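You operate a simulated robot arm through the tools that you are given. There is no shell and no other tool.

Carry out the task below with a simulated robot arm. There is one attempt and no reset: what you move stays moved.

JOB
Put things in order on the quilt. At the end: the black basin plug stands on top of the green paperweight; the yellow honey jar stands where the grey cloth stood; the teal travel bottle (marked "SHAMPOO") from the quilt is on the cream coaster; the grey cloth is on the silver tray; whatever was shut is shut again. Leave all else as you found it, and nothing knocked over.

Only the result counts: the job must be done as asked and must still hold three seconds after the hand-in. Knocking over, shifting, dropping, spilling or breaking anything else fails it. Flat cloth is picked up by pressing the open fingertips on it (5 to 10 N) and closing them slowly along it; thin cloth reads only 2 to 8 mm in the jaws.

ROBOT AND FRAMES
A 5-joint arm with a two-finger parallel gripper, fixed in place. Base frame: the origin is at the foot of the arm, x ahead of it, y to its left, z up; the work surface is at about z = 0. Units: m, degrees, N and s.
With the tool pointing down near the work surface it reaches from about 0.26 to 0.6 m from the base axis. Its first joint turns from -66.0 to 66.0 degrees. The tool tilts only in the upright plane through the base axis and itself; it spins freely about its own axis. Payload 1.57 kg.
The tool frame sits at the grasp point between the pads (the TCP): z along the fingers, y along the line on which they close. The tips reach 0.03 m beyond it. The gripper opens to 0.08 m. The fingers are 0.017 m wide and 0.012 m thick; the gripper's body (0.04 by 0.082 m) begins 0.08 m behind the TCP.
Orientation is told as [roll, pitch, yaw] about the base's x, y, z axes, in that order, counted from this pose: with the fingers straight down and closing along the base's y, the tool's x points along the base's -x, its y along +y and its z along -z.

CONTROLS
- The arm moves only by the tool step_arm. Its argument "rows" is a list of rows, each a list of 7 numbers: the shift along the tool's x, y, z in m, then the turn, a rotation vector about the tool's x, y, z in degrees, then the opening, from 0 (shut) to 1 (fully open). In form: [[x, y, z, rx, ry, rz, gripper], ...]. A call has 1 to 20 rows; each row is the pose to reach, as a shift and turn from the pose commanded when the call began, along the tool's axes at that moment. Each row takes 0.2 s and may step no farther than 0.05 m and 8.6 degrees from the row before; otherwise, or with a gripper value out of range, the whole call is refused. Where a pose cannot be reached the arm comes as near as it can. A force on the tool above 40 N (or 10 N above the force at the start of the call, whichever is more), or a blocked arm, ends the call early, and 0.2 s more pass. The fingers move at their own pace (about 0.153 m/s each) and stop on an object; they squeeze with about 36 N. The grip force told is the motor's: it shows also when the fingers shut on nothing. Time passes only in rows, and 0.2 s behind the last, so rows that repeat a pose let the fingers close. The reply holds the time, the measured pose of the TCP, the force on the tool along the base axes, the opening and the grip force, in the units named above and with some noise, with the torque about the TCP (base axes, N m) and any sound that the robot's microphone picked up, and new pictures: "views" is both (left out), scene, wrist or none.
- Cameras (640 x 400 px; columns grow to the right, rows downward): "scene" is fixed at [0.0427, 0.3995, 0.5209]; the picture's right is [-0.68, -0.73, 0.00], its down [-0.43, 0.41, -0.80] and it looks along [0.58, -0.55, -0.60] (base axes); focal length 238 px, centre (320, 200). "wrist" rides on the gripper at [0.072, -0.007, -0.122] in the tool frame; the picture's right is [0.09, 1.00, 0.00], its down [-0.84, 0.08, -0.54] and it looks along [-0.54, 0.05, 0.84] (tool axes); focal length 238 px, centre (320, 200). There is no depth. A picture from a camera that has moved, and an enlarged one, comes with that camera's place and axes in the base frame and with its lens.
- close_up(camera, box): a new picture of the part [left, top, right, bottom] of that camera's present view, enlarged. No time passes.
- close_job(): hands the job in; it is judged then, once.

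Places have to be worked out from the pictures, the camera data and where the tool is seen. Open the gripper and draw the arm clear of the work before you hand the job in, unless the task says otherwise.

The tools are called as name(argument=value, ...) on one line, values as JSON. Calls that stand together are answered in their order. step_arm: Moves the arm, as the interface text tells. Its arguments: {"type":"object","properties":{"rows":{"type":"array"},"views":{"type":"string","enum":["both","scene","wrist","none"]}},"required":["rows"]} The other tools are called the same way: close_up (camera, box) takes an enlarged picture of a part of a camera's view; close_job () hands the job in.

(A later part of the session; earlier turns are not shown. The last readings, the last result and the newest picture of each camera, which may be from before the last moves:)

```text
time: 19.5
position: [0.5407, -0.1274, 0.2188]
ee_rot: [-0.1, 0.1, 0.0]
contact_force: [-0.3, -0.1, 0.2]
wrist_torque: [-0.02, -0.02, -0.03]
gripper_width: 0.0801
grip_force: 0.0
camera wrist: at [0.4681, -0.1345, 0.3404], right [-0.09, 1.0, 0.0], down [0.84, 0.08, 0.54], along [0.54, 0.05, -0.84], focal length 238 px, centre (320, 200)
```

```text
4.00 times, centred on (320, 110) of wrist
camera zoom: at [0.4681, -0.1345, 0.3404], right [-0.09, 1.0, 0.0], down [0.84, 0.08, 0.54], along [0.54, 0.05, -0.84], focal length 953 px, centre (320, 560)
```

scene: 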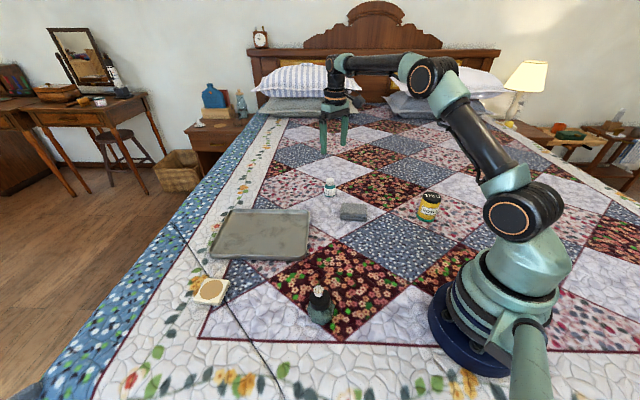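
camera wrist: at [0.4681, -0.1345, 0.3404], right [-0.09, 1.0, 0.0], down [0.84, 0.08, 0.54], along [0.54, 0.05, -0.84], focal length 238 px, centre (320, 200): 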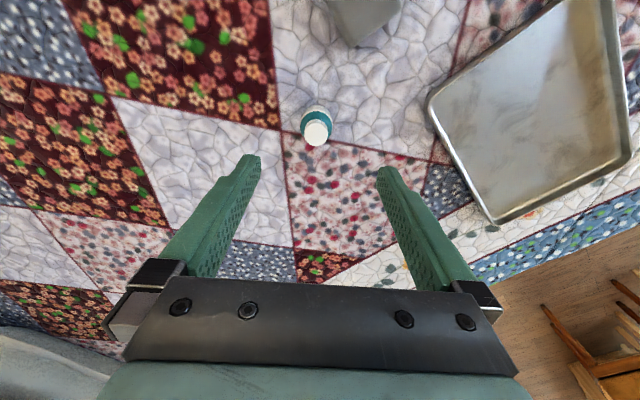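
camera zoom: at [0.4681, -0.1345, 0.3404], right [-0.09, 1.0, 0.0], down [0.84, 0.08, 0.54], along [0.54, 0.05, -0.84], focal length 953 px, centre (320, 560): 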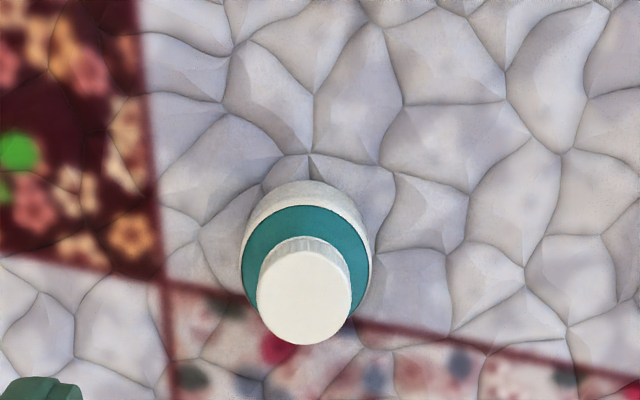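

The plug has not changed, so it is stable. The bottle is seen centred at about (0.551, -0.131); I shift over it and descend to just above cap height for a check.

step_arm(rows=[[-0.011, -0.004, 0, 0, 0, 0, 1], [-0.011, -0.004, 0.03, 0, 0, 0, 1], [-0.011, -0.004, 0.06, 0, 0, 0, 1], [-0.011, -0.004, 0.09, 0, 0, 0, 1], [-0.011, -0.004, 0.1, 0, 0, 0, 1], [-0.011, -0.004, 0.1, 0, 0, 0, 1]], views="wrist")

close_up(camera="wrist", box=[240, 100, 400, 240])

```text
time: 20.9
position: [0.5516, -0.1312, 0.1176]
ee_rot: [-0.1, 0.0, -0.1]
contact_force: [-0.3, 0.2, 0.1]
wrist_torque: [-0.01, 0.0, 0.01]
gripper_width: 0.0797
grip_force: 0.0
camera wrist: at [0.4791, -0.1381, 0.24], right [-0.09, 1.0, 0.0], down [0.84, 0.08, 0.54], along [0.54, 0.05, -0.84], focal length 238 px, centre (320, 200)
```

wrist: 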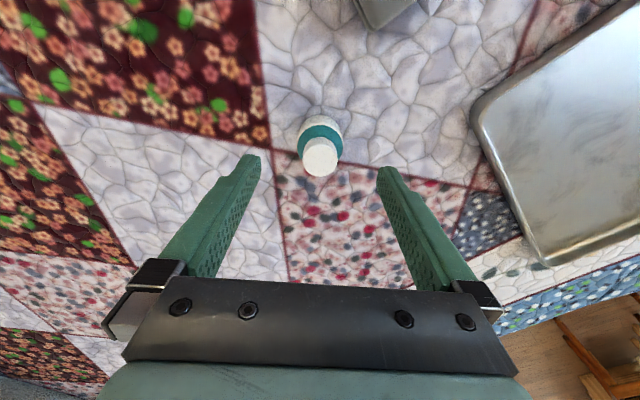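

```text
2.86 times, centred on (320, 170) of wrist
camera zoom: at [0.4791, -0.1381, 0.24], right [-0.09, 1.0, 0.0], down [0.84, 0.08, 0.54], along [0.54, 0.05, -0.84], focal length 681 px, centre (320, 286)
```

zoom: 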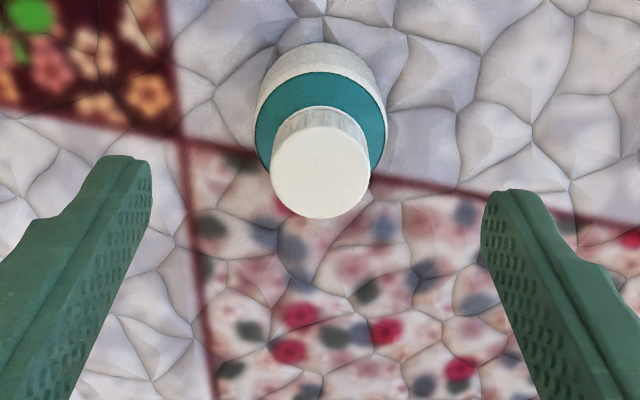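

The bottle is centred between the fingers. I descend the rest of the way to a TCP height of about 0.037.

step_arm(rows=[[0, 0, 0.025, 0, 0, 0, 1], [0, 0, 0.045, 0, 0, 0, 1], [0, 0, 0.06, 0, 0, 0, 1], [0, 0, 0.072, 0, 0, 0, 1], [0, 0, 0.081, 0, 0, 0, 1], [0, 0, 0.081, 0, 0, 0, 1]])

```text
time: 22.3
position: [0.5508, -0.1305, 0.0365]
ee_rot: [0.0, 0.1, -0.1]
contact_force: [0.6, -0.1, -0.3]
wrist_torque: [-0.02, 0.01, 0.02]
gripper_width: 0.0802
grip_force: 0.1
camera wrist: at [0.4786, -0.1378, 0.1588], right [-0.09, 1.0, 0.0], down [0.84, 0.08, 0.54], along [0.54, 0.05, -0.84], focal length 238 px, centre (320, 200)
```

scene: 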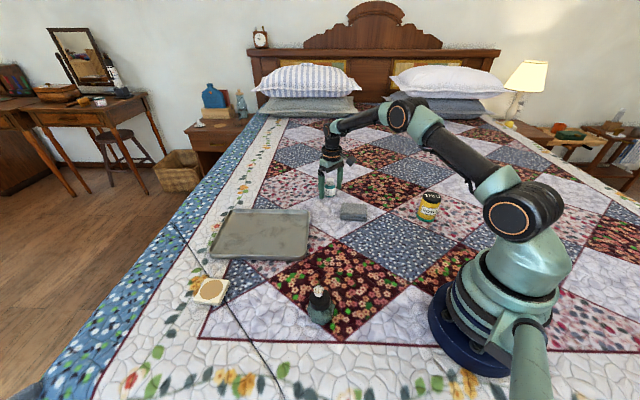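
wrist: 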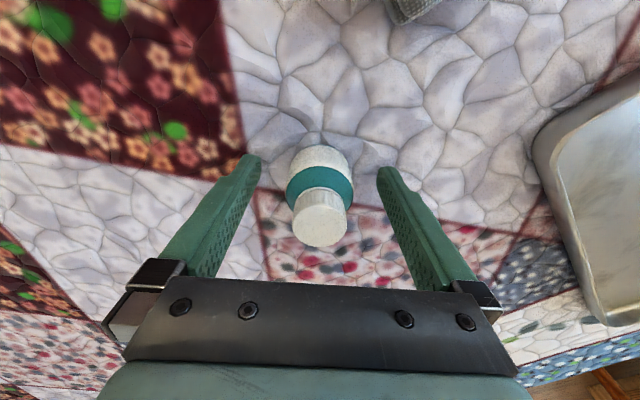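

The bottle body is between the pads. I close gradually.

step_arm(rows=[[0, 0, 0, 0, 0, 0, 0.7], [0, 0, 0, 0, 0, 0, 0.55], [0, 0, 0, 0, 0, 0, 0.4], [0, 0, 0, 0, 0, 0, 0.35], [0, 0, 0, 0, 0, 0, 0.35]], views="wrist")

```text
time: 23.5
position: [0.5497, -0.1304, 0.037]
ee_rot: [0.0, 0.0, 0.0]
contact_force: [-0.5, -0.5, 0.5]
wrist_torque: [0.02, 0.05, -0.02]
gripper_width: 0.0404
grip_force: 36.2
camera wrist: at [0.4786, -0.1378, 0.159], right [-0.09, 1.0, 0.0], down [0.84, 0.08, 0.54], along [0.54, 0.05, -0.84], focal length 238 px, centre (320, 200)
```

wrist: 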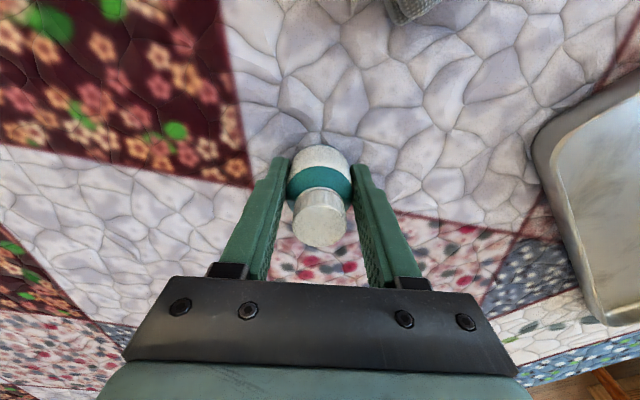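

Bottle gripped (0.0404, 36 N). I lift it straight up to a safe height.

step_arm(rows=[[0, 0, -0.01, 0, 0, 0, 0.3], [0, 0, -0.03, 0, 0, 0, 0.3], [0, 0, -0.06, 0, 0, 0, 0.3], [0, 0, -0.09, 0, 0, 0, 0.3], [0, 0, -0.12, 0, 0, 0, 0.3], [0, 0, -0.15, 0, 0, 0, 0.3], [0, 0, -0.16, 0, 0, 0, 0.3], [0, 0, -0.16, 0, 0, 0, 0.3]])

```text
time: 25.3
position: [0.5498, -0.1315, 0.1982]
ee_rot: [-0.1, 0.0, 0.0]
contact_force: [-1.1, -0.3, -0.4]
wrist_torque: [0.02, 0.01, -0.03]
gripper_width: 0.04
grip_force: 35.7
camera wrist: at [0.479, -0.1376, 0.3195], right [-0.09, 1.0, 0.0], down [0.84, 0.08, 0.54], along [0.54, 0.05, -0.84], focal length 238 px, centre (320, 200)
```

scene: 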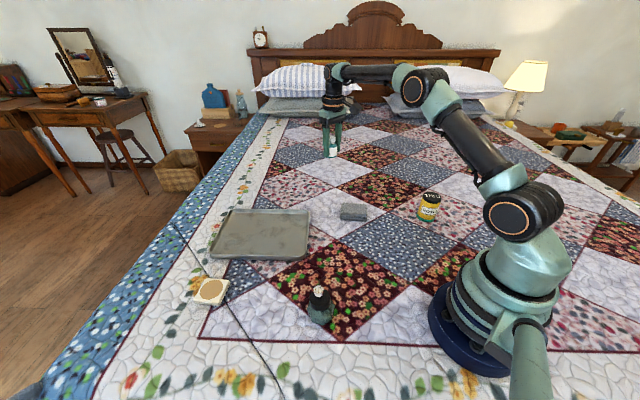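
wrist: 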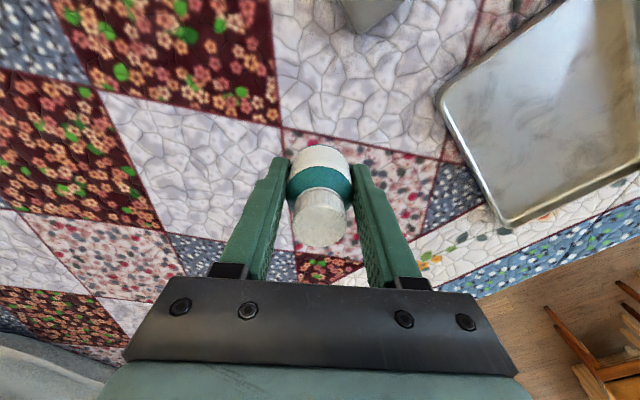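

The bottle hangs well in the jaws. The coaster works out at about (0.457, 0.365); I carry the bottle over there at height.

step_arm(rows=[[0.006, 0.03, 0, 0, 0, 0, 0.3], [0.012, 0.06, 0, 0, 0, 0, 0.3], [0.018, 0.09, 0, 0, 0, 0, 0.3], [0.024, 0.12, 0, 0, 0, 0, 0.3], [0.03, 0.15, 0, 0, 0, 0, 0.3], [0.036, 0.18, 0, 0, 0, 0, 0.3], [0.042, 0.21, 0, 0, 0, 0, 0.3], [0.048, 0.24, 0, 0, 0, 0, 0.3], [0.054, 0.27, 0, 0, 0, 0, 0.3], [0.06, 0.3, 0, 0, 0, 0, 0.3], [0.066, 0.33, 0, 0, 0, 0, 0.3], [0.072, 0.36, 0, 0, 0, 0, 0.3], [0.078, 0.39, 0, 0, 0, 0, 0.3], [0.084, 0.42, 0, 0, 0, 0, 0.3], [0.09, 0.45, 0, 0, 0, 0, 0.3], [0.094, 0.48, 0, 0, 0, 0, 0.3], [0.094, 0.496, 0, 0, 0, 0, 0.3], [0.094, 0.496, 0, 0, 0, 0, 0.3]])

close_up(camera="wrist", box=[240, 60, 400, 200])

close_up(camera="scene", box=[160, 220, 320, 340])

```text
time: 29.1
position: [0.4585, 0.3661, 0.1962]
ee_rot: [0.0, 0.0, -0.1]
contact_force: [0.2, -0.2, -1.0]
wrist_torque: [-0.02, -0.03, 0.0]
gripper_width: 0.0405
grip_force: 35.9
camera wrist: at [0.3856, 0.3588, 0.3189], right [-0.09, 1.0, 0.0], down [0.84, 0.08, 0.54], along [0.54, 0.05, -0.84], focal length 238 px, centre (320, 200)
```

scene: 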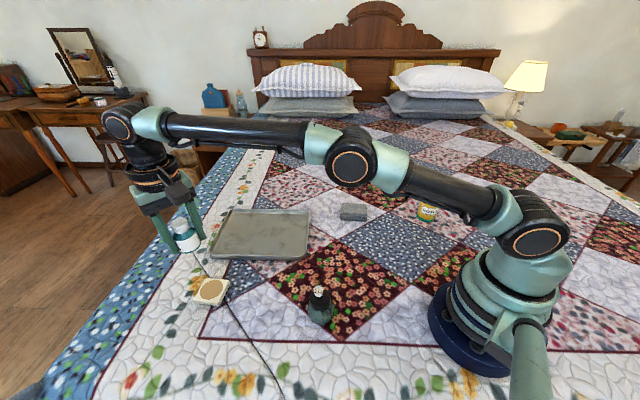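
wrist: 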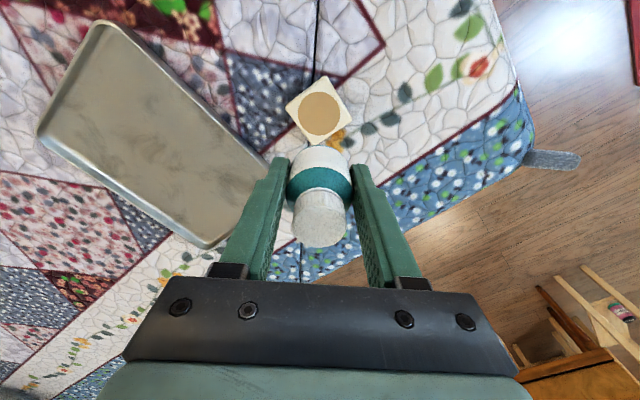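

```text
2.86 times, centred on (320, 130) of wrist
camera zoom: at [0.3856, 0.3588, 0.3189], right [-0.09, 1.0, 0.0], down [0.84, 0.08, 0.54], along [0.54, 0.05, -0.84], focal length 681 px, centre (320, 400)
```

zoom: 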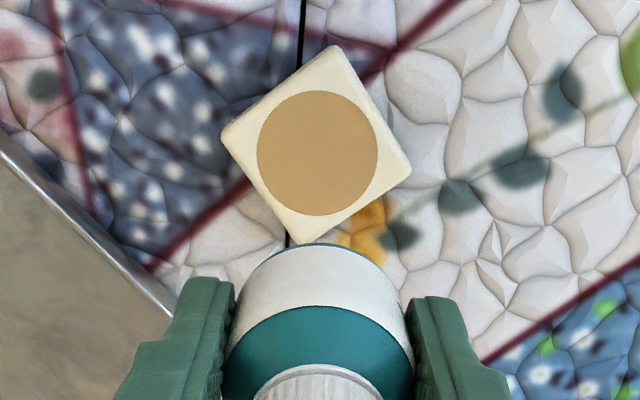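

```text
3.33 times, centred on (240, 280) of scene
camera zoom: at [0.0427, 0.3995, 0.5209], right [-0.68, -0.73, 0.0], down [-0.43, 0.41, -0.8], along [0.58, -0.55, -0.6], focal length 793 px, centre (587, -67)
```

zoom: 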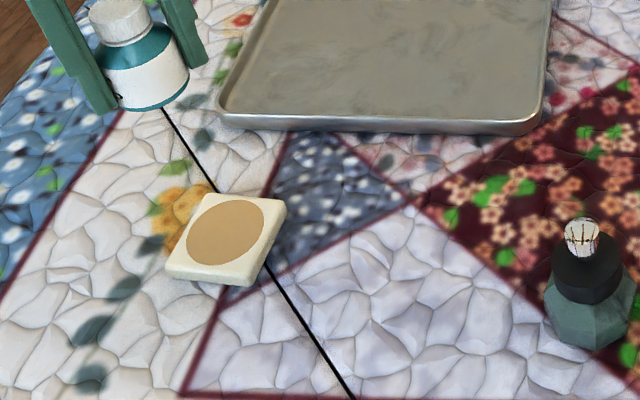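

The coaster centre works out at (0.455, 0.364), only 2–3 mm from under the bottle. I correct that and lower the bottle to about 1 cm above the coaster.

step_arm(rows=[[0.0035, -0.002, 0.01, 0, 0, 0, 0.3], [0.0035, -0.002, 0.04, 0, 0, 0, 0.3], [0.0035, -0.002, 0.07, 0, 0, 0, 0.3], [0.0035, -0.002, 0.1, 0, 0, 0, 0.3], [0.0035, -0.002, 0.12, 0, 0, 0, 0.3], [0.0035, -0.002, 0.135, 0, 0, 0, 0.3], [0.0035, -0.002, 0.135, 0, 0, 0, 0.3]])

close_up(camera="wrist", box=[240, 60, 400, 200])

close_up(camera="scene", box=[160, 240, 260, 320])

```text
time: 30.7
position: [0.4526, 0.3627, 0.0617]
ee_rot: [0.0, 0.0, -0.1]
contact_force: [-0.7, 0.3, -1.2]
wrist_torque: [-0.04, -0.02, 0.0]
gripper_width: 0.0404
grip_force: 35.7
camera wrist: at [0.3811, 0.3563, 0.1841], right [-0.09, 1.0, 0.0], down [0.84, 0.08, 0.54], along [0.54, 0.05, -0.84], focal length 238 px, centre (320, 200)
```

scene: 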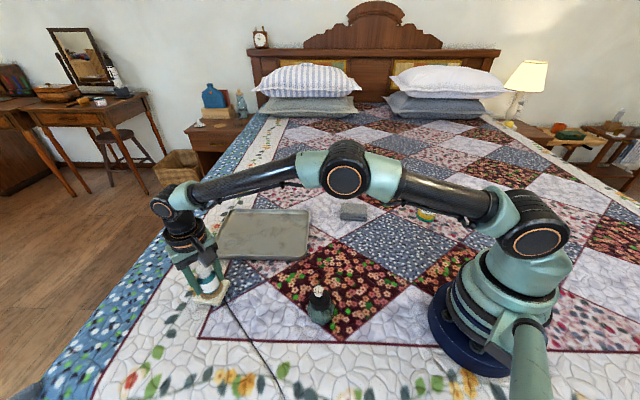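
wrist: 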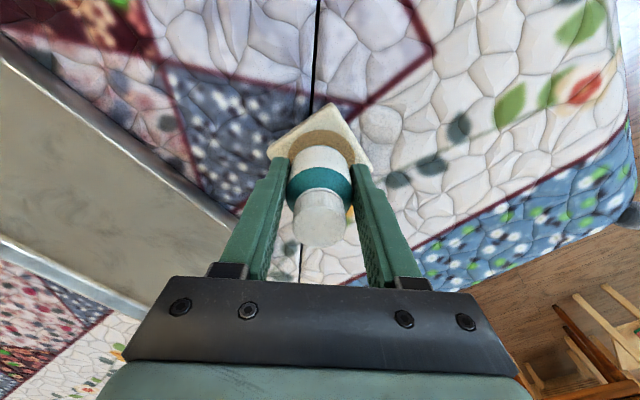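

```text
2.86 times, centred on (320, 130) of wrist
camera zoom: at [0.3811, 0.3563, 0.1841], right [-0.09, 1.0, 0.0], down [0.84, 0.08, 0.54], along [0.54, 0.05, -0.84], focal length 681 px, centre (320, 400)
```

zoom: 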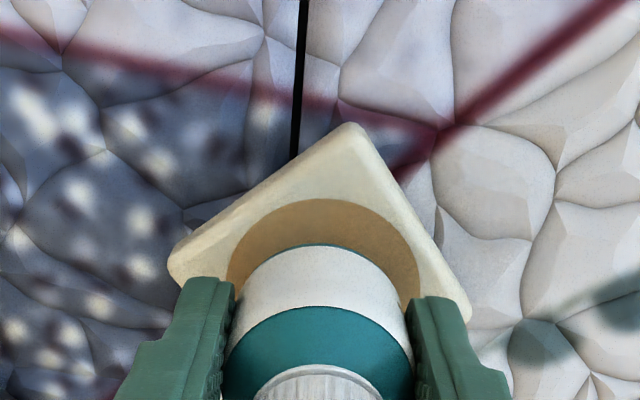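

```text
5.00 times, centred on (210, 280) of scene
camera zoom: at [0.0427, 0.3995, 0.5209], right [-0.68, -0.73, 0.0], down [-0.43, 0.41, -0.8], along [0.58, -0.55, -0.6], focal length 1190 px, centre (870, -200)
```

zoom: 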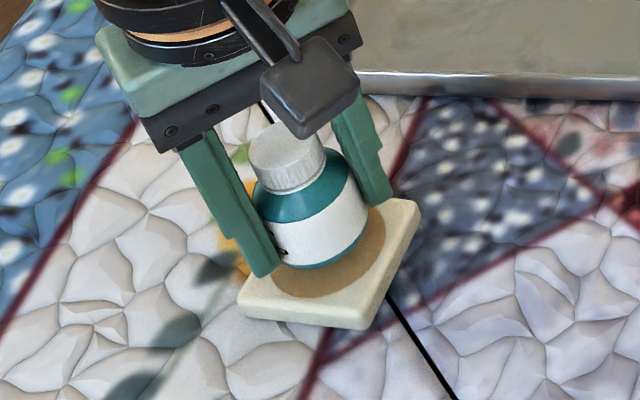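

The bottle is centred over the coaster's brown circle, about 1 cm above it. I lower gently in small steps.

step_arm(rows=[[-0.001, 0, 0.004, 0, 0, 0, 0.3], [-0.001, 0, 0.008, 0, 0, 0, 0.3], [-0.001, 0, 0.009, 0, 0, 0, 0.3], [-0.001, 0, 0.01, 0, 0, 0, 0.3], [-0.001, 0, 0.011, 0, 0, 0, 0.3], [-0.001, 0, 0.011, 0, 0, 0, 0.3]], views="none")

```text
time: 32.1
position: [0.4552, 0.3647, 0.052]
ee_rot: [0.2, -0.2, 0.0]
contact_force: [-3.9, -2.5, 19.2]
wrist_torque: [-0.17, 0.03, -0.02]
gripper_width: 0.0405
grip_force: 35.8
```

Contact is made (19 N up), so the bottle is standing on the coaster. I relieve the pressure slightly and open slowly.

step_arm(rows=[[0, 0, -0.0007, 0, 0, 0, 0.3], [0, 0, -0.0007, 0, 0, 0, 0.45], [0, 0, -0.0007, 0, 0, 0, 0.53], [0, 0, -0.0007, 0, 0, 0, 0.6], [0, 0, -0.0007, 0, 0, 0, 0.7], [0, 0, -0.0007, 0, 0, 0, 0.7]])

close_up(camera="wrist", box=[240, 60, 400, 260])

close_up(camera="scene", box=[160, 240, 260, 320])

```text
time: 33.5
position: [0.4542, 0.3631, 0.0521]
ee_rot: [0.0, 0.0, -0.1]
contact_force: [0.0, 0.6, 0.2]
wrist_torque: [0.01, 0.0, 0.01]
gripper_width: 0.0559
grip_force: 0.1
camera wrist: at [0.3824, 0.3566, 0.1735], right [-0.09, 1.0, 0.0], down [0.84, 0.08, 0.54], along [0.54, 0.05, -0.84], focal length 238 px, centre (320, 200)
```

scene: 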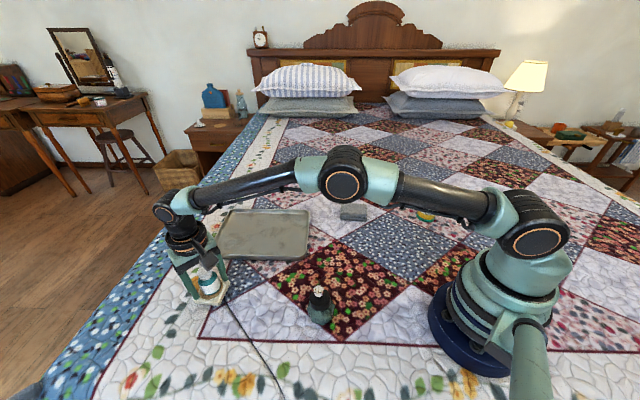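
wrist: 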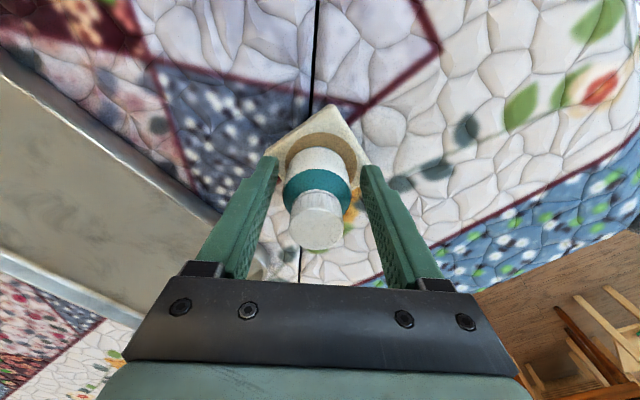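

```text
2.00 times, centred on (320, 160) of wrist
camera zoom: at [0.3824, 0.3566, 0.1735], right [-0.09, 1.0, 0.0], down [0.84, 0.08, 0.54], along [0.54, 0.05, -0.84], focal length 477 px, centre (320, 280)
```

zoom: 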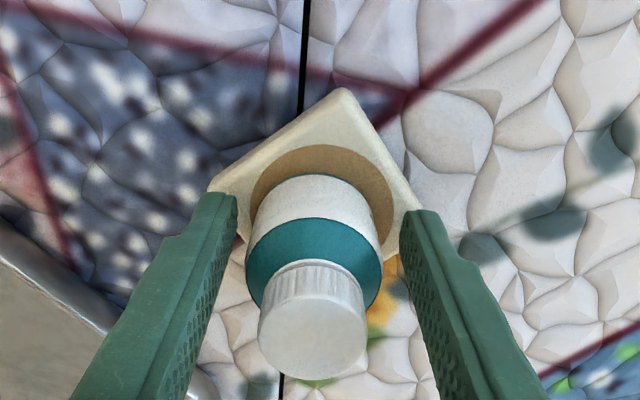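

```text
5.00 times, centred on (210, 280) of scene
camera zoom: at [0.0427, 0.3995, 0.5209], right [-0.68, -0.73, 0.0], down [-0.43, 0.41, -0.8], along [0.58, -0.55, -0.6], focal length 1190 px, centre (870, -200)
```

zoom: 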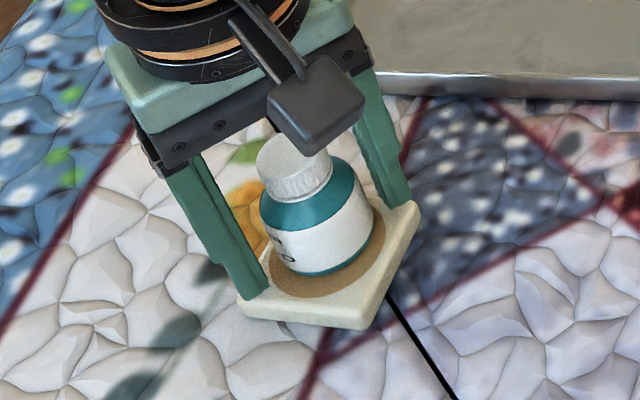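

The bottle stands on the coaster. I rise straight up and look again.

step_arm(rows=[[0, 0, -0.01, 0, 0, 0, 0.8], [0, 0, -0.03, 0, 0, 0, 0.8], [0, 0, -0.06, 0, 0, 0, 0.8], [0, 0, -0.09, 0, 0, 0, 0.8], [0, 0, -0.12, 0, 0, 0, 1], [0, 0, -0.15, 0, 0, 0, 1], [0, 0, -0.15, 0, 0, 0, 1]])

close_up(camera="wrist", box=[240, 60, 400, 180])

close_up(camera="scene", box=[160, 240, 260, 320])

close_up(camera="scene", box=[280, 270, 360, 330])

```text
time: 35.1
position: [0.4538, 0.3637, 0.2024]
ee_rot: [0.0, 0.0, 0.0]
contact_force: [0.5, -0.1, 0.2]
wrist_torque: [0.04, 0.02, 0.01]
gripper_width: 0.0799
grip_force: 0.1
camera wrist: at [0.3822, 0.3566, 0.3248], right [-0.09, 1.0, 0.0], down [0.84, 0.08, 0.54], along [0.54, 0.05, -0.84], focal length 238 px, centre (320, 200)
```

scene: 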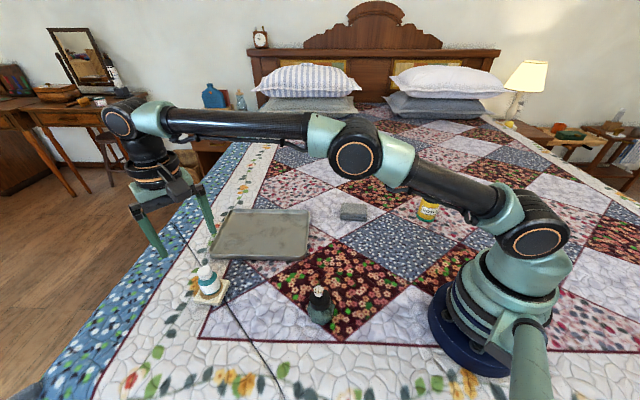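
wrist: 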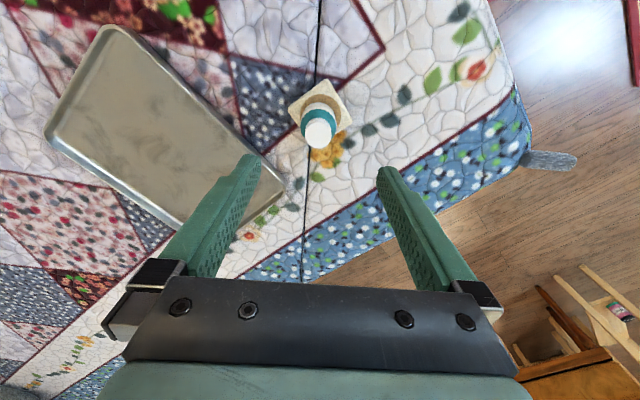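

```text
3.33 times, centred on (320, 120) of wrist
camera zoom: at [0.3822, 0.3566, 0.3248], right [-0.09, 1.0, 0.0], down [0.84, 0.08, 0.54], along [0.54, 0.05, -0.84], focal length 794 px, centre (320, 467)
```

zoom: 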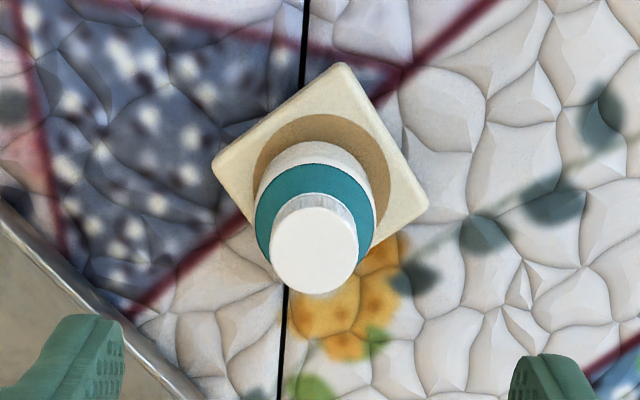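

```text
5.00 times, centred on (210, 280) of scene
camera zoom: at [0.0427, 0.3995, 0.5209], right [-0.68, -0.73, 0.0], down [-0.43, 0.41, -0.8], along [0.58, -0.55, -0.6], focal length 1190 px, centre (870, -200)
```

zoom: 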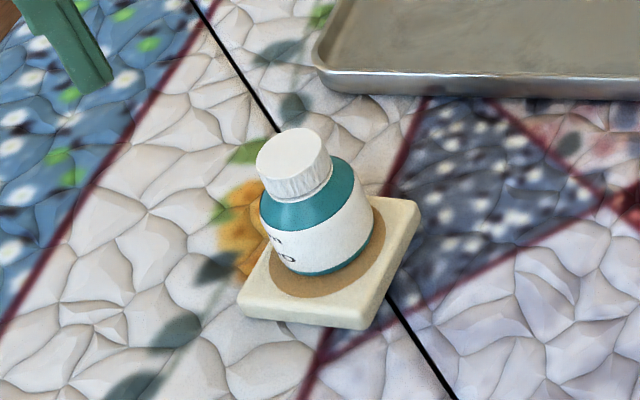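

```text
6.67 times, centred on (320, 300) of scene
camera zoom: at [0.0427, 0.3995, 0.5209], right [-0.68, -0.73, 0.0], down [-0.43, 0.41, -0.8], along [0.58, -0.55, -0.6], focal length 1586 px, centre (320, -467)
```

zoom: 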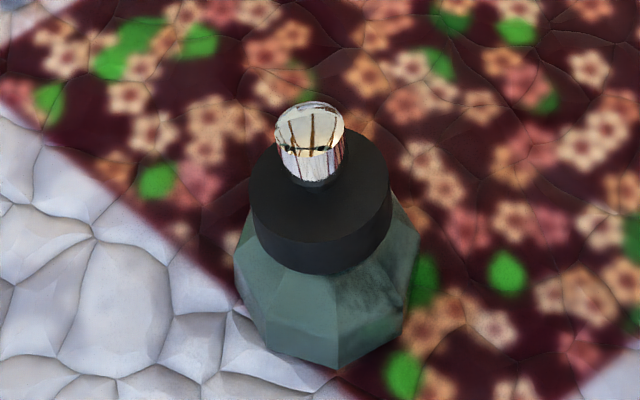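

Bottle on the coaster looks good, and the plug is unchanged. Next the cloth: a folded block about 8.5 x 6 x 2 cm centred near (0.412, -0.104), its short side along about -52°, so I travel there while turning the jaws by +38° yaw.

step_arm(rows=[[0.002, -0.03, 0, 0, 0, 0, 1], [0.005, -0.06, 0, 0, 0, 0, 1], [0.008, -0.09, 0, 0, 0, -4, 1], [0.011, -0.12, 0, 0, 0, -8, 1], [0.014, -0.15, 0, 0, 0, -12, 1], [0.017, -0.18, 0, 0, 0, -16, 1], [0.02, -0.21, 0, 0, 0, -20, 1], [0.023, -0.24, 0, 0, 0, -24, 1], [0.026, -0.27, 0, 0, 0, -28, 1], [0.029, -0.3, 0, 0, 0, -32, 1], [0.032, -0.33, 0, 0, 0, -36, 1], [0.035, -0.36, 0, 0, 0, -37.7, 1], [0.038, -0.39, 0, 0, 0, -37.7, 1], [0.04, -0.42, 0, 0, 0, -37.7, 1], [0.0425, -0.45, 0, 0, 0, -37.7, 1], [0.0425, -0.468, 0, 0, 0, -37.7, 1], [0.0425, -0.468, 0, 0, 0, -37.7, 1]])

close_up(camera="wrist", box=[220, 50, 420, 190])

```text
time: 38.7
position: [0.4117, -0.105, 0.2014]
ee_rot: [0.0, 0.0, 37.7]
contact_force: [-0.2, -0.7, 0.2]
wrist_torque: [0.0, -0.01, -0.04]
gripper_width: 0.0801
grip_force: 0.0
camera wrist: at [0.3596, -0.1544, 0.323], right [-0.68, 0.73, 0.0], down [0.61, 0.57, 0.54], along [0.4, 0.37, -0.84], focal length 238 px, centre (320, 200)
```

scene: 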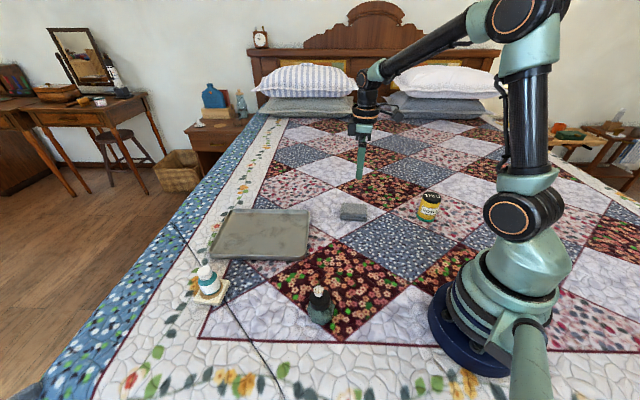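
wrist: 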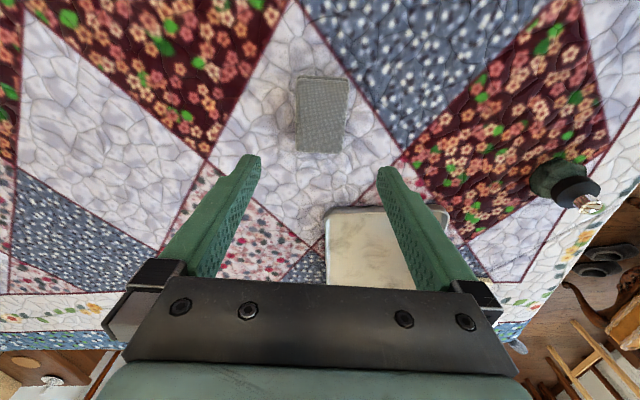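

```text
2.86 times, centred on (320, 120) of wrist
camera zoom: at [0.3596, -0.1544, 0.323], right [-0.68, 0.73, 0.0], down [0.61, 0.57, 0.54], along [0.4, 0.37, -0.84], focal length 681 px, centre (320, 429)
```

zoom: 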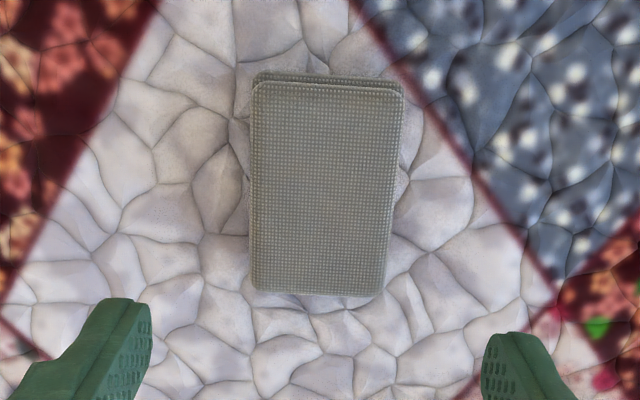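

The cloth is aligned under the jaws: its axis is at about 40.3°, width 6.1 cm, centre (0.415, -0.102). I correct by 2.6° and 4 mm and descend to a check height.

step_arm(rows=[[-0.004, 0, 0.01, 0, 0, -2.6, 1], [-0.004, 0, 0.04, 0, 0, -2.6, 1], [-0.004, 0, 0.07, 0, 0, -2.6, 1], [-0.004, 0, 0.1, 0, 0, -2.6, 1], [-0.004, 0, 0.12, 0, 0, -2.6, 1], [-0.004, 0, 0.12, 0, 0, -2.6, 1]], views="wrist")

close_up(camera="wrist", box=[220, 80, 420, 220])

```text
time: 40.1
position: [0.4159, -0.1027, 0.0814]
ee_rot: [0.0, 0.1, 40.2]
contact_force: [0.1, 0.2, -0.1]
wrist_torque: [0.03, 0.03, 0.02]
gripper_width: 0.0801
grip_force: 0.1
camera wrist: at [0.365, -0.1548, 0.2032], right [-0.71, 0.7, 0.0], down [0.59, 0.6, 0.54], along [0.38, 0.39, -0.84], focal length 238 px, centre (320, 200)
```

wrist: 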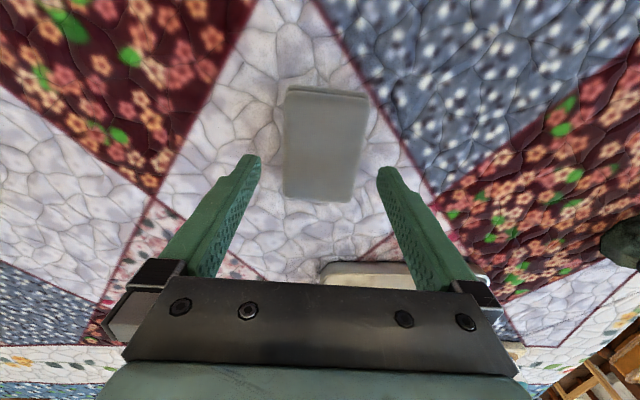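

```text
2.86 times, centred on (320, 150) of wrist
camera zoom: at [0.365, -0.1548, 0.2032], right [-0.71, 0.7, 0.0], down [0.59, 0.6, 0.54], along [0.38, 0.39, -0.84], focal length 681 px, centre (320, 343)
```

zoom: 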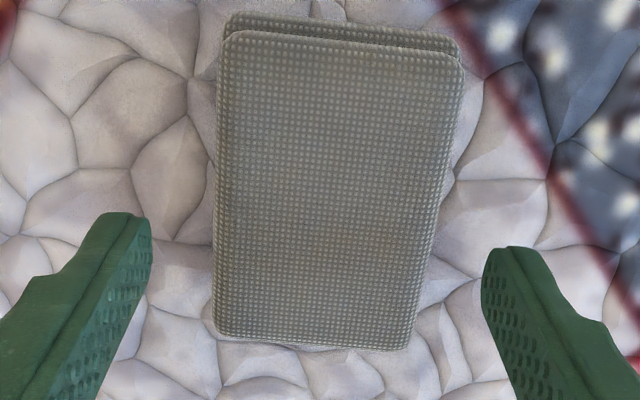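

The cloth sits squarely between the fingers with about 9 mm clearance on each side. I descend so the tips are about 4 mm above the quilt.

step_arm(rows=[[0, 0, 0.015, 0, 0, 0, 1], [0, 0, 0.028, 0, 0, 0, 1], [0, 0, 0.038, 0, 0, 0, 1], [0, 0, 0.044, 0, 0, 0, 1], [0, 0, 0.048, 0, 0, 0, 1], [0, 0, 0.048, 0, 0, 0, 1]])

close_up(camera="wrist", box=[220, 80, 420, 220])

```text
time: 41.5
position: [0.4173, -0.1023, 0.0336]
ee_rot: [0.0, 0.0, 40.3]
contact_force: [0.5, 0.3, -0.1]
wrist_torque: [0.01, 0.01, -0.04]
gripper_width: 0.0799
grip_force: 0.2
camera wrist: at [0.3652, -0.1543, 0.1558], right [-0.71, 0.7, 0.0], down [0.59, 0.6, 0.54], along [0.38, 0.39, -0.84], focal length 238 px, centre (320, 200)
```

scene: 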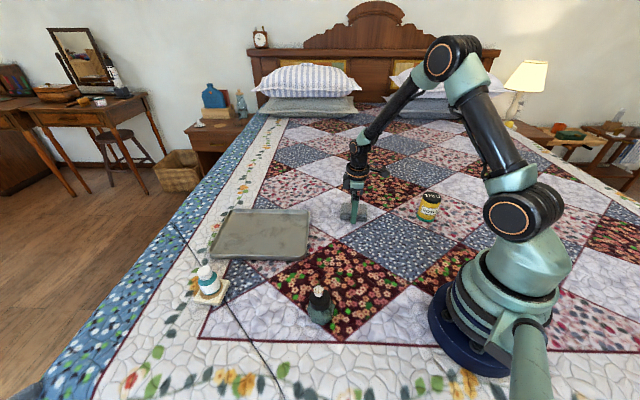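
wrist: 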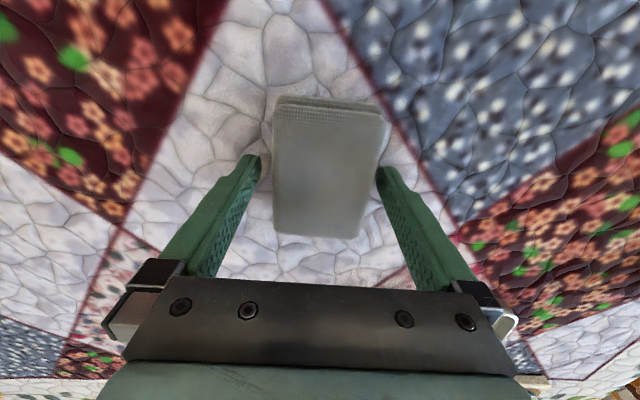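

```text
2.86 times, centred on (320, 150) of wrist
camera zoom: at [0.3652, -0.1543, 0.1558], right [-0.71, 0.7, 0.0], down [0.59, 0.6, 0.54], along [0.38, 0.39, -0.84], focal length 681 px, centre (320, 343)
```

zoom: 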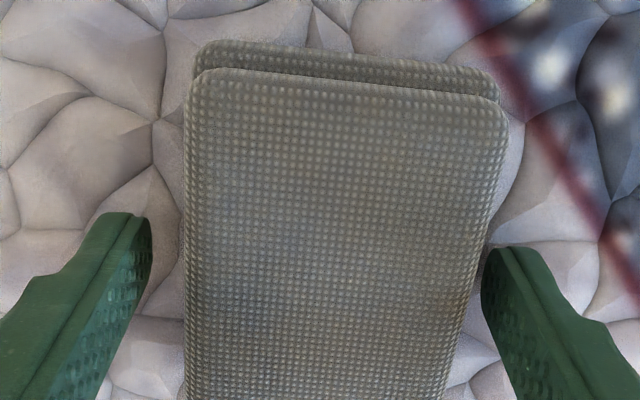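

The fingers straddle the cloth without contact. I close slowly onto its long sides.

step_arm(rows=[[0, 0, 0, 0, 0, 0, 0.9], [0, 0, 0, 0, 0, 0, 0.8], [0, 0, 0, 0, 0, 0, 0.7], [0, 0, 0, 0, 0, 0, 0.6], [0, 0, 0, 0, 0, 0, 0.5], [0, 0, 0, 0, 0, 0, 0.5]], views="wrist")

close_up(camera="wrist", box=[220, 80, 420, 220])

```text
time: 42.9
position: [0.4169, -0.1041, 0.0342]
ee_rot: [0.0, -0.1, 40.3]
contact_force: [-0.7, -0.9, -0.6]
wrist_torque: [-0.04, -0.02, 0.01]
gripper_width: 0.0627
grip_force: 35.5
camera wrist: at [0.3651, -0.1543, 0.1559], right [-0.71, 0.7, 0.0], down [0.59, 0.6, 0.54], along [0.38, 0.39, -0.84], focal length 238 px, centre (320, 200)
```

wrist: 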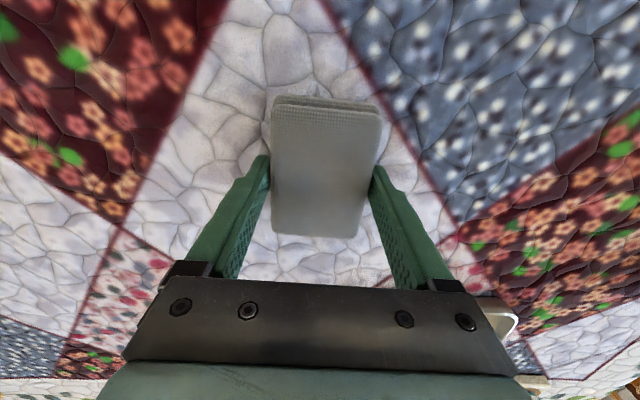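

```text
2.86 times, centred on (320, 150) of wrist
camera zoom: at [0.3651, -0.1543, 0.1559], right [-0.71, 0.7, 0.0], down [0.59, 0.6, 0.54], along [0.38, 0.39, -0.84], focal length 681 px, centre (320, 343)
```

zoom: 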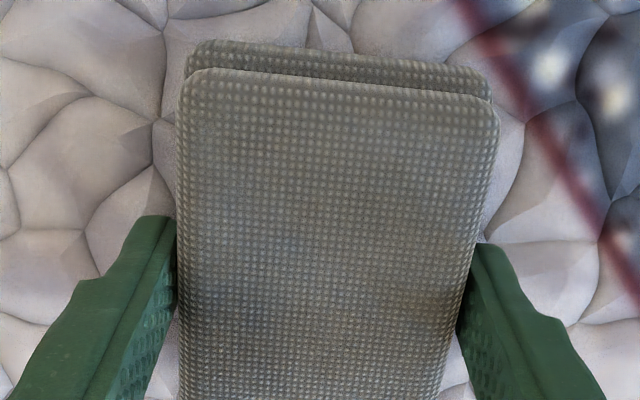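

The cloth behaves like a firm block, gripped at 0.0627 with 36 N; its original centre is confirmed at about (0.416, -0.103). I lift it straight up.

step_arm(rows=[[0, 0, -0.01, 0, 0, 0, 0.5], [0, 0, -0.03, 0, 0, 0, 0.5], [0, 0, -0.06, 0, 0, 0, 0.5], [0, 0, -0.09, 0, 0, 0, 0.5], [0, 0, -0.12, 0, 0, 0, 0.5], [0, 0, -0.15, 0, 0, 0, 0.5], [0, 0, -0.15, 0, 0, 0, 0.5]])

```text
time: 44.5
position: [0.4147, -0.1027, 0.1829]
ee_rot: [0.0, 0.0, 40.3]
contact_force: [-0.3, 0.0, -0.8]
wrist_torque: [0.01, 0.01, 0.0]
gripper_width: 0.063
grip_force: 36.1
camera wrist: at [0.363, -0.1545, 0.3057], right [-0.71, 0.7, 0.0], down [0.59, 0.6, 0.54], along [0.38, 0.39, -0.84], focal length 238 px, centre (320, 200)
```

scene: 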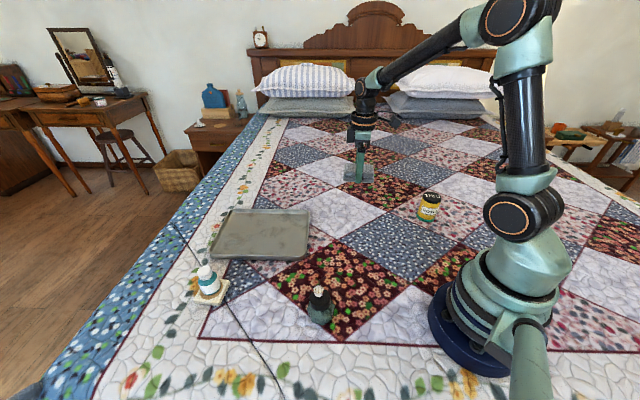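
wrist: 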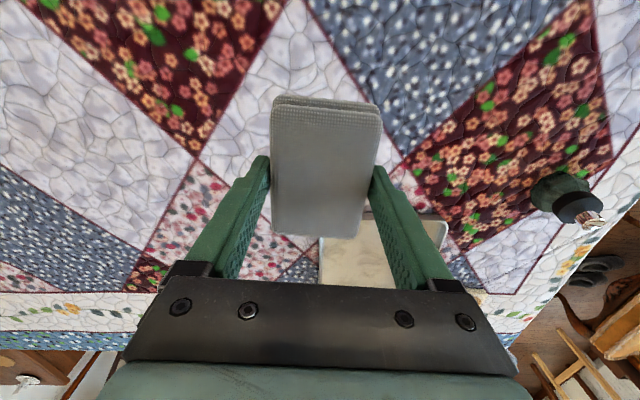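

The cloth is up and its spot is free. The tray centre is at about (0.536, 0.160) with its long side near 45°; I carry the cloth to about (0.505, 0.150) over it.

step_arm(rows=[[-0.0232, 0.0134, 0, 0, 0, 0, 0.5], [-0.0463, 0.0268, 0, 0, 0, 0, 0.5], [-0.0695, 0.0402, 0, 0, 0, 0, 0.5], [-0.0926, 0.0536, 0, 0, 0, 0, 0.5], [-0.1158, 0.067, 0, 0, 0, 0, 0.5], [-0.139, 0.0804, 0, 0, 0, 0, 0.5], [-0.1621, 0.0938, 0, 0, 0, 0, 0.5], [-0.1853, 0.1072, 0, 0, 0, 0, 0.5], [-0.2084, 0.1206, 0, 0, 0, -2.5, 0.5], [-0.2316, 0.134, 0, 0, 0, -5, 0.5], [-0.2316, 0.134, 0, 0, 0, -5, 0.5]])

```text
time: 46.9
position: [0.5061, 0.15, 0.1827]
ee_rot: [0.0, 0.0, 45.3]
contact_force: [0.0, -0.1, -1.4]
wrist_torque: [-0.03, 0.0, 0.02]
gripper_width: 0.0628
grip_force: 36.0
camera wrist: at [0.4599, 0.0946, 0.305], right [-0.77, 0.63, 0.0], down [0.53, 0.65, 0.54], along [0.34, 0.42, -0.84], focal length 238 px, centre (320, 200)
```

scene: 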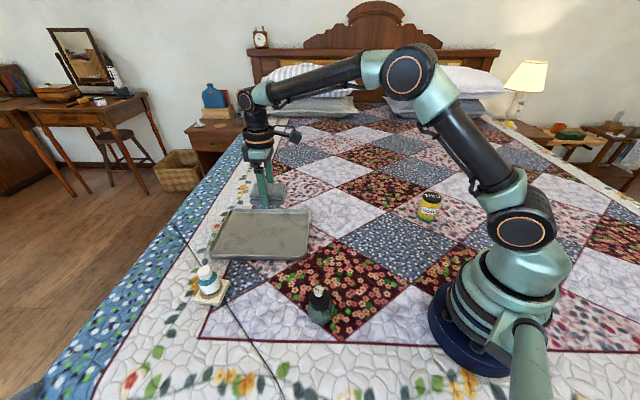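
wrist: 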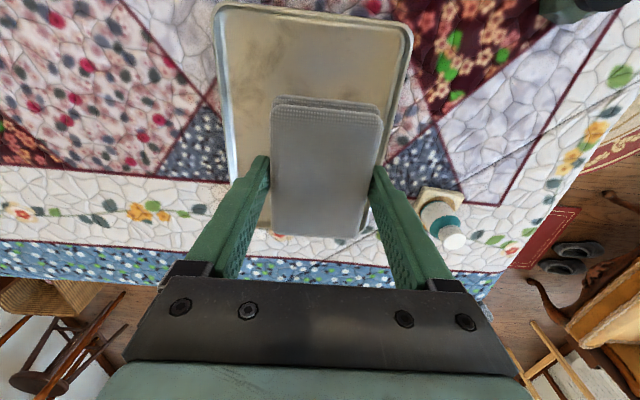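

The cloth hangs over the tray's middle with wide margins to the rims. I lower it to about 1 cm above the tray floor.

step_arm(rows=[[0, 0, 0.03, 0, 0, 0, 0.5], [0, 0, 0.06, 0, 0, 0, 0.5], [0, 0, 0.09, 0, 0, 0, 0.5], [0, 0, 0.11, 0, 0, 0, 0.5], [0, 0, 0.125, 0, 0, 0, 0.5], [0, 0, 0.132, 0, 0, 0, 0.5], [0, 0, 0.132, 0, 0, 0, 0.5]])

close_up(camera="scene", box=[190, 150, 330, 270])

```text
time: 48.5
position: [0.5052, 0.1497, 0.0526]
ee_rot: [0.0, -0.1, 45.4]
contact_force: [0.1, -0.3, -0.9]
wrist_torque: [0.01, -0.01, -0.01]
gripper_width: 0.0627
grip_force: 35.8
camera wrist: at [0.4591, 0.0938, 0.1734], right [-0.77, 0.63, 0.0], down [0.53, 0.65, 0.54], along [0.34, 0.42, -0.84], focal length 238 px, centre (320, 200)
```

scene: 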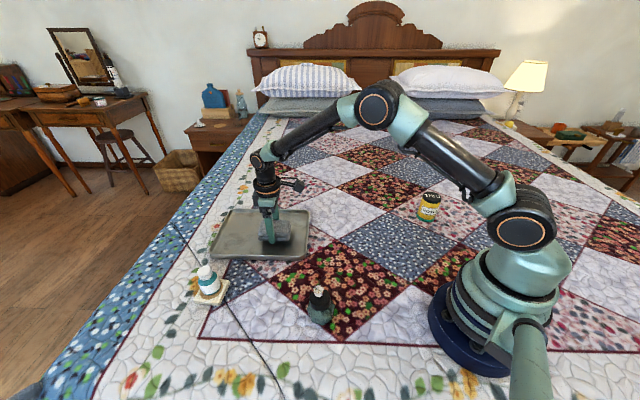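
wrist: 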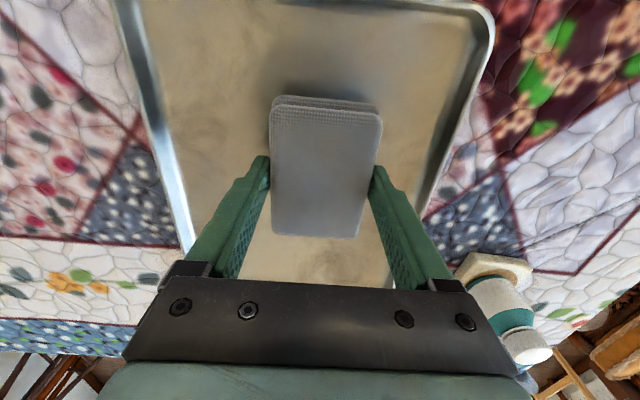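

```text
3.33 times, centred on (260, 210) of scene
camera zoom: at [0.0427, 0.3995, 0.5209], right [-0.68, -0.73, 0.0], down [-0.43, 0.41, -0.8], along [0.58, -0.55, -0.6], focal length 793 px, centre (520, 167)
```

zoom: 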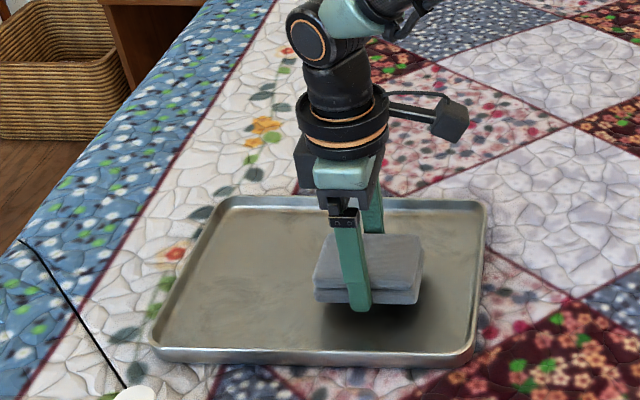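

The cloth is well inside the tray, about 1.5 cm up. I lower gently in small steps until contact.

step_arm(rows=[[0, 0, 0.004, 0, 0, 0, 0.5], [0, 0, 0.008, 0, 0, 0, 0.5], [0, 0, 0.01, 0, 0, 0, 0.5], [0, 0, 0.011, 0, 0, 0, 0.5], [0, 0, 0.012, 0, 0, 0, 0.5], [0, 0, 0.012, 0, 0, 0, 0.5]], views="none")

```text
time: 49.9
position: [0.5067, 0.1502, 0.0391]
ee_rot: [-0.1, 0.0, 45.2]
contact_force: [-2.1, -1.5, 4.8]
wrist_torque: [-0.09, 0.03, -0.03]
gripper_width: 0.063
grip_force: 35.9
```

Light contact at 5 N: the cloth rests on the tray floor. I open slowly.

step_arm(rows=[[0, 0, 0, 0, 0, 0, 0.7], [0, 0, 0, 0, 0, 0, 0.8], [0, 0, 0, 0, 0, 0, 0.86], [0, 0, 0, 0, 0, 0, 0.92], [0, 0, 0, 0, 0, 0, 1], [0, 0, 0, 0, 0, 0, 1]], views="wrist")

close_up(camera="scene", box=[190, 150, 330, 270])

```text
time: 51.3
position: [0.5058, 0.1499, 0.04]
ee_rot: [0.0, -0.1, 45.3]
contact_force: [0.3, -0.2, 0.0]
wrist_torque: [0.0, 0.0, -0.02]
gripper_width: 0.08
grip_force: 0.0
camera wrist: at [0.4593, 0.0938, 0.1615], right [-0.77, 0.63, 0.0], down [0.53, 0.65, 0.54], along [0.34, 0.42, -0.84], focal length 238 px, centre (320, 200)
```

wrist: 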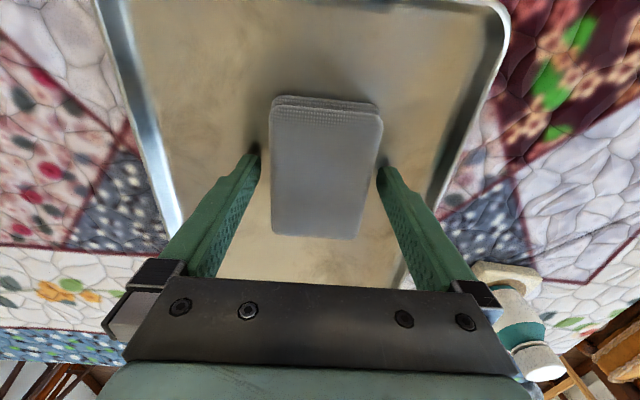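

```text
3.33 times, centred on (260, 210) of scene
camera zoom: at [0.0427, 0.3995, 0.5209], right [-0.68, -0.73, 0.0], down [-0.43, 0.41, -0.8], along [0.58, -0.55, -0.6], focal length 793 px, centre (520, 167)
```

zoom: 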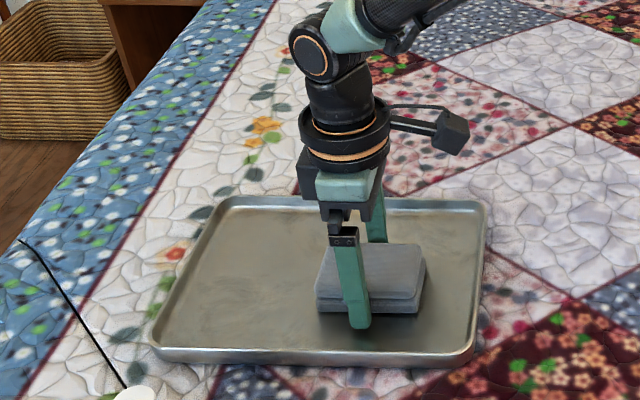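

The cloth lies flat on the tray. I rise clear first.

step_arm(rows=[[0, 0, -0.01, 0, 0, 0, 1], [0, 0, -0.03, 0, 0, 0, 1], [0, 0, -0.06, 0, 0, 0, 1], [0, 0, -0.1, 0, 0, 0, 1], [0, 0, -0.14, 0, 0, 0, 1], [0, 0, -0.18, 0, 0, 0, 1], [0, 0, -0.2, 0, 0, 0, 1]], views="scene")

close_up(camera="scene", box=[190, 170, 330, 270])

```text
time: 52.9
position: [0.5043, 0.15, 0.2404]
ee_rot: [0.0, 0.1, 45.3]
contact_force: [0.1, -0.1, 0.9]
wrist_torque: [0.02, 0.0, 0.0]
gripper_width: 0.08
grip_force: 0.0
```

scene: 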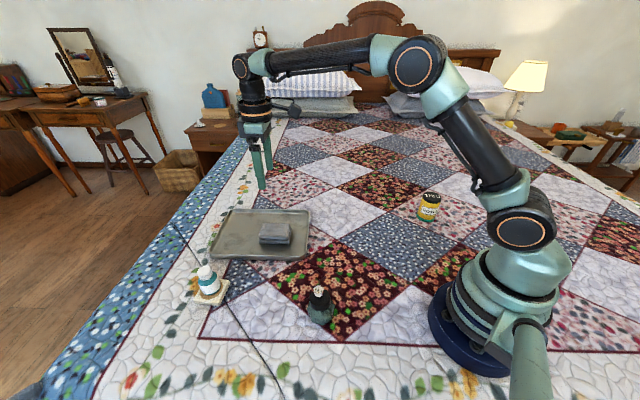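

```text
4.00 times, centred on (260, 220) of scene
camera zoom: at [0.0427, 0.3995, 0.5209], right [-0.68, -0.73, 0.0], down [-0.43, 0.41, -0.8], along [0.58, -0.55, -0.6], focal length 952 px, centre (560, 120)
```

zoom: 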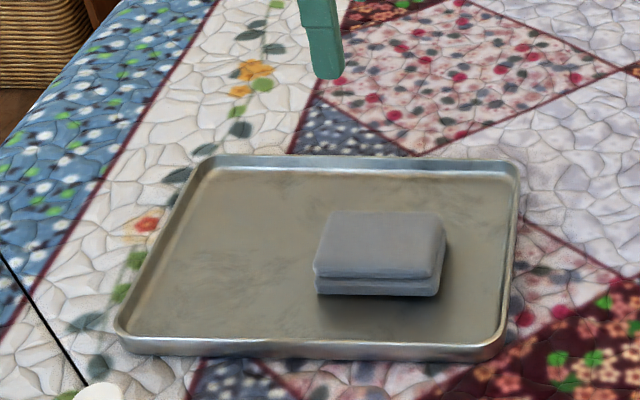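

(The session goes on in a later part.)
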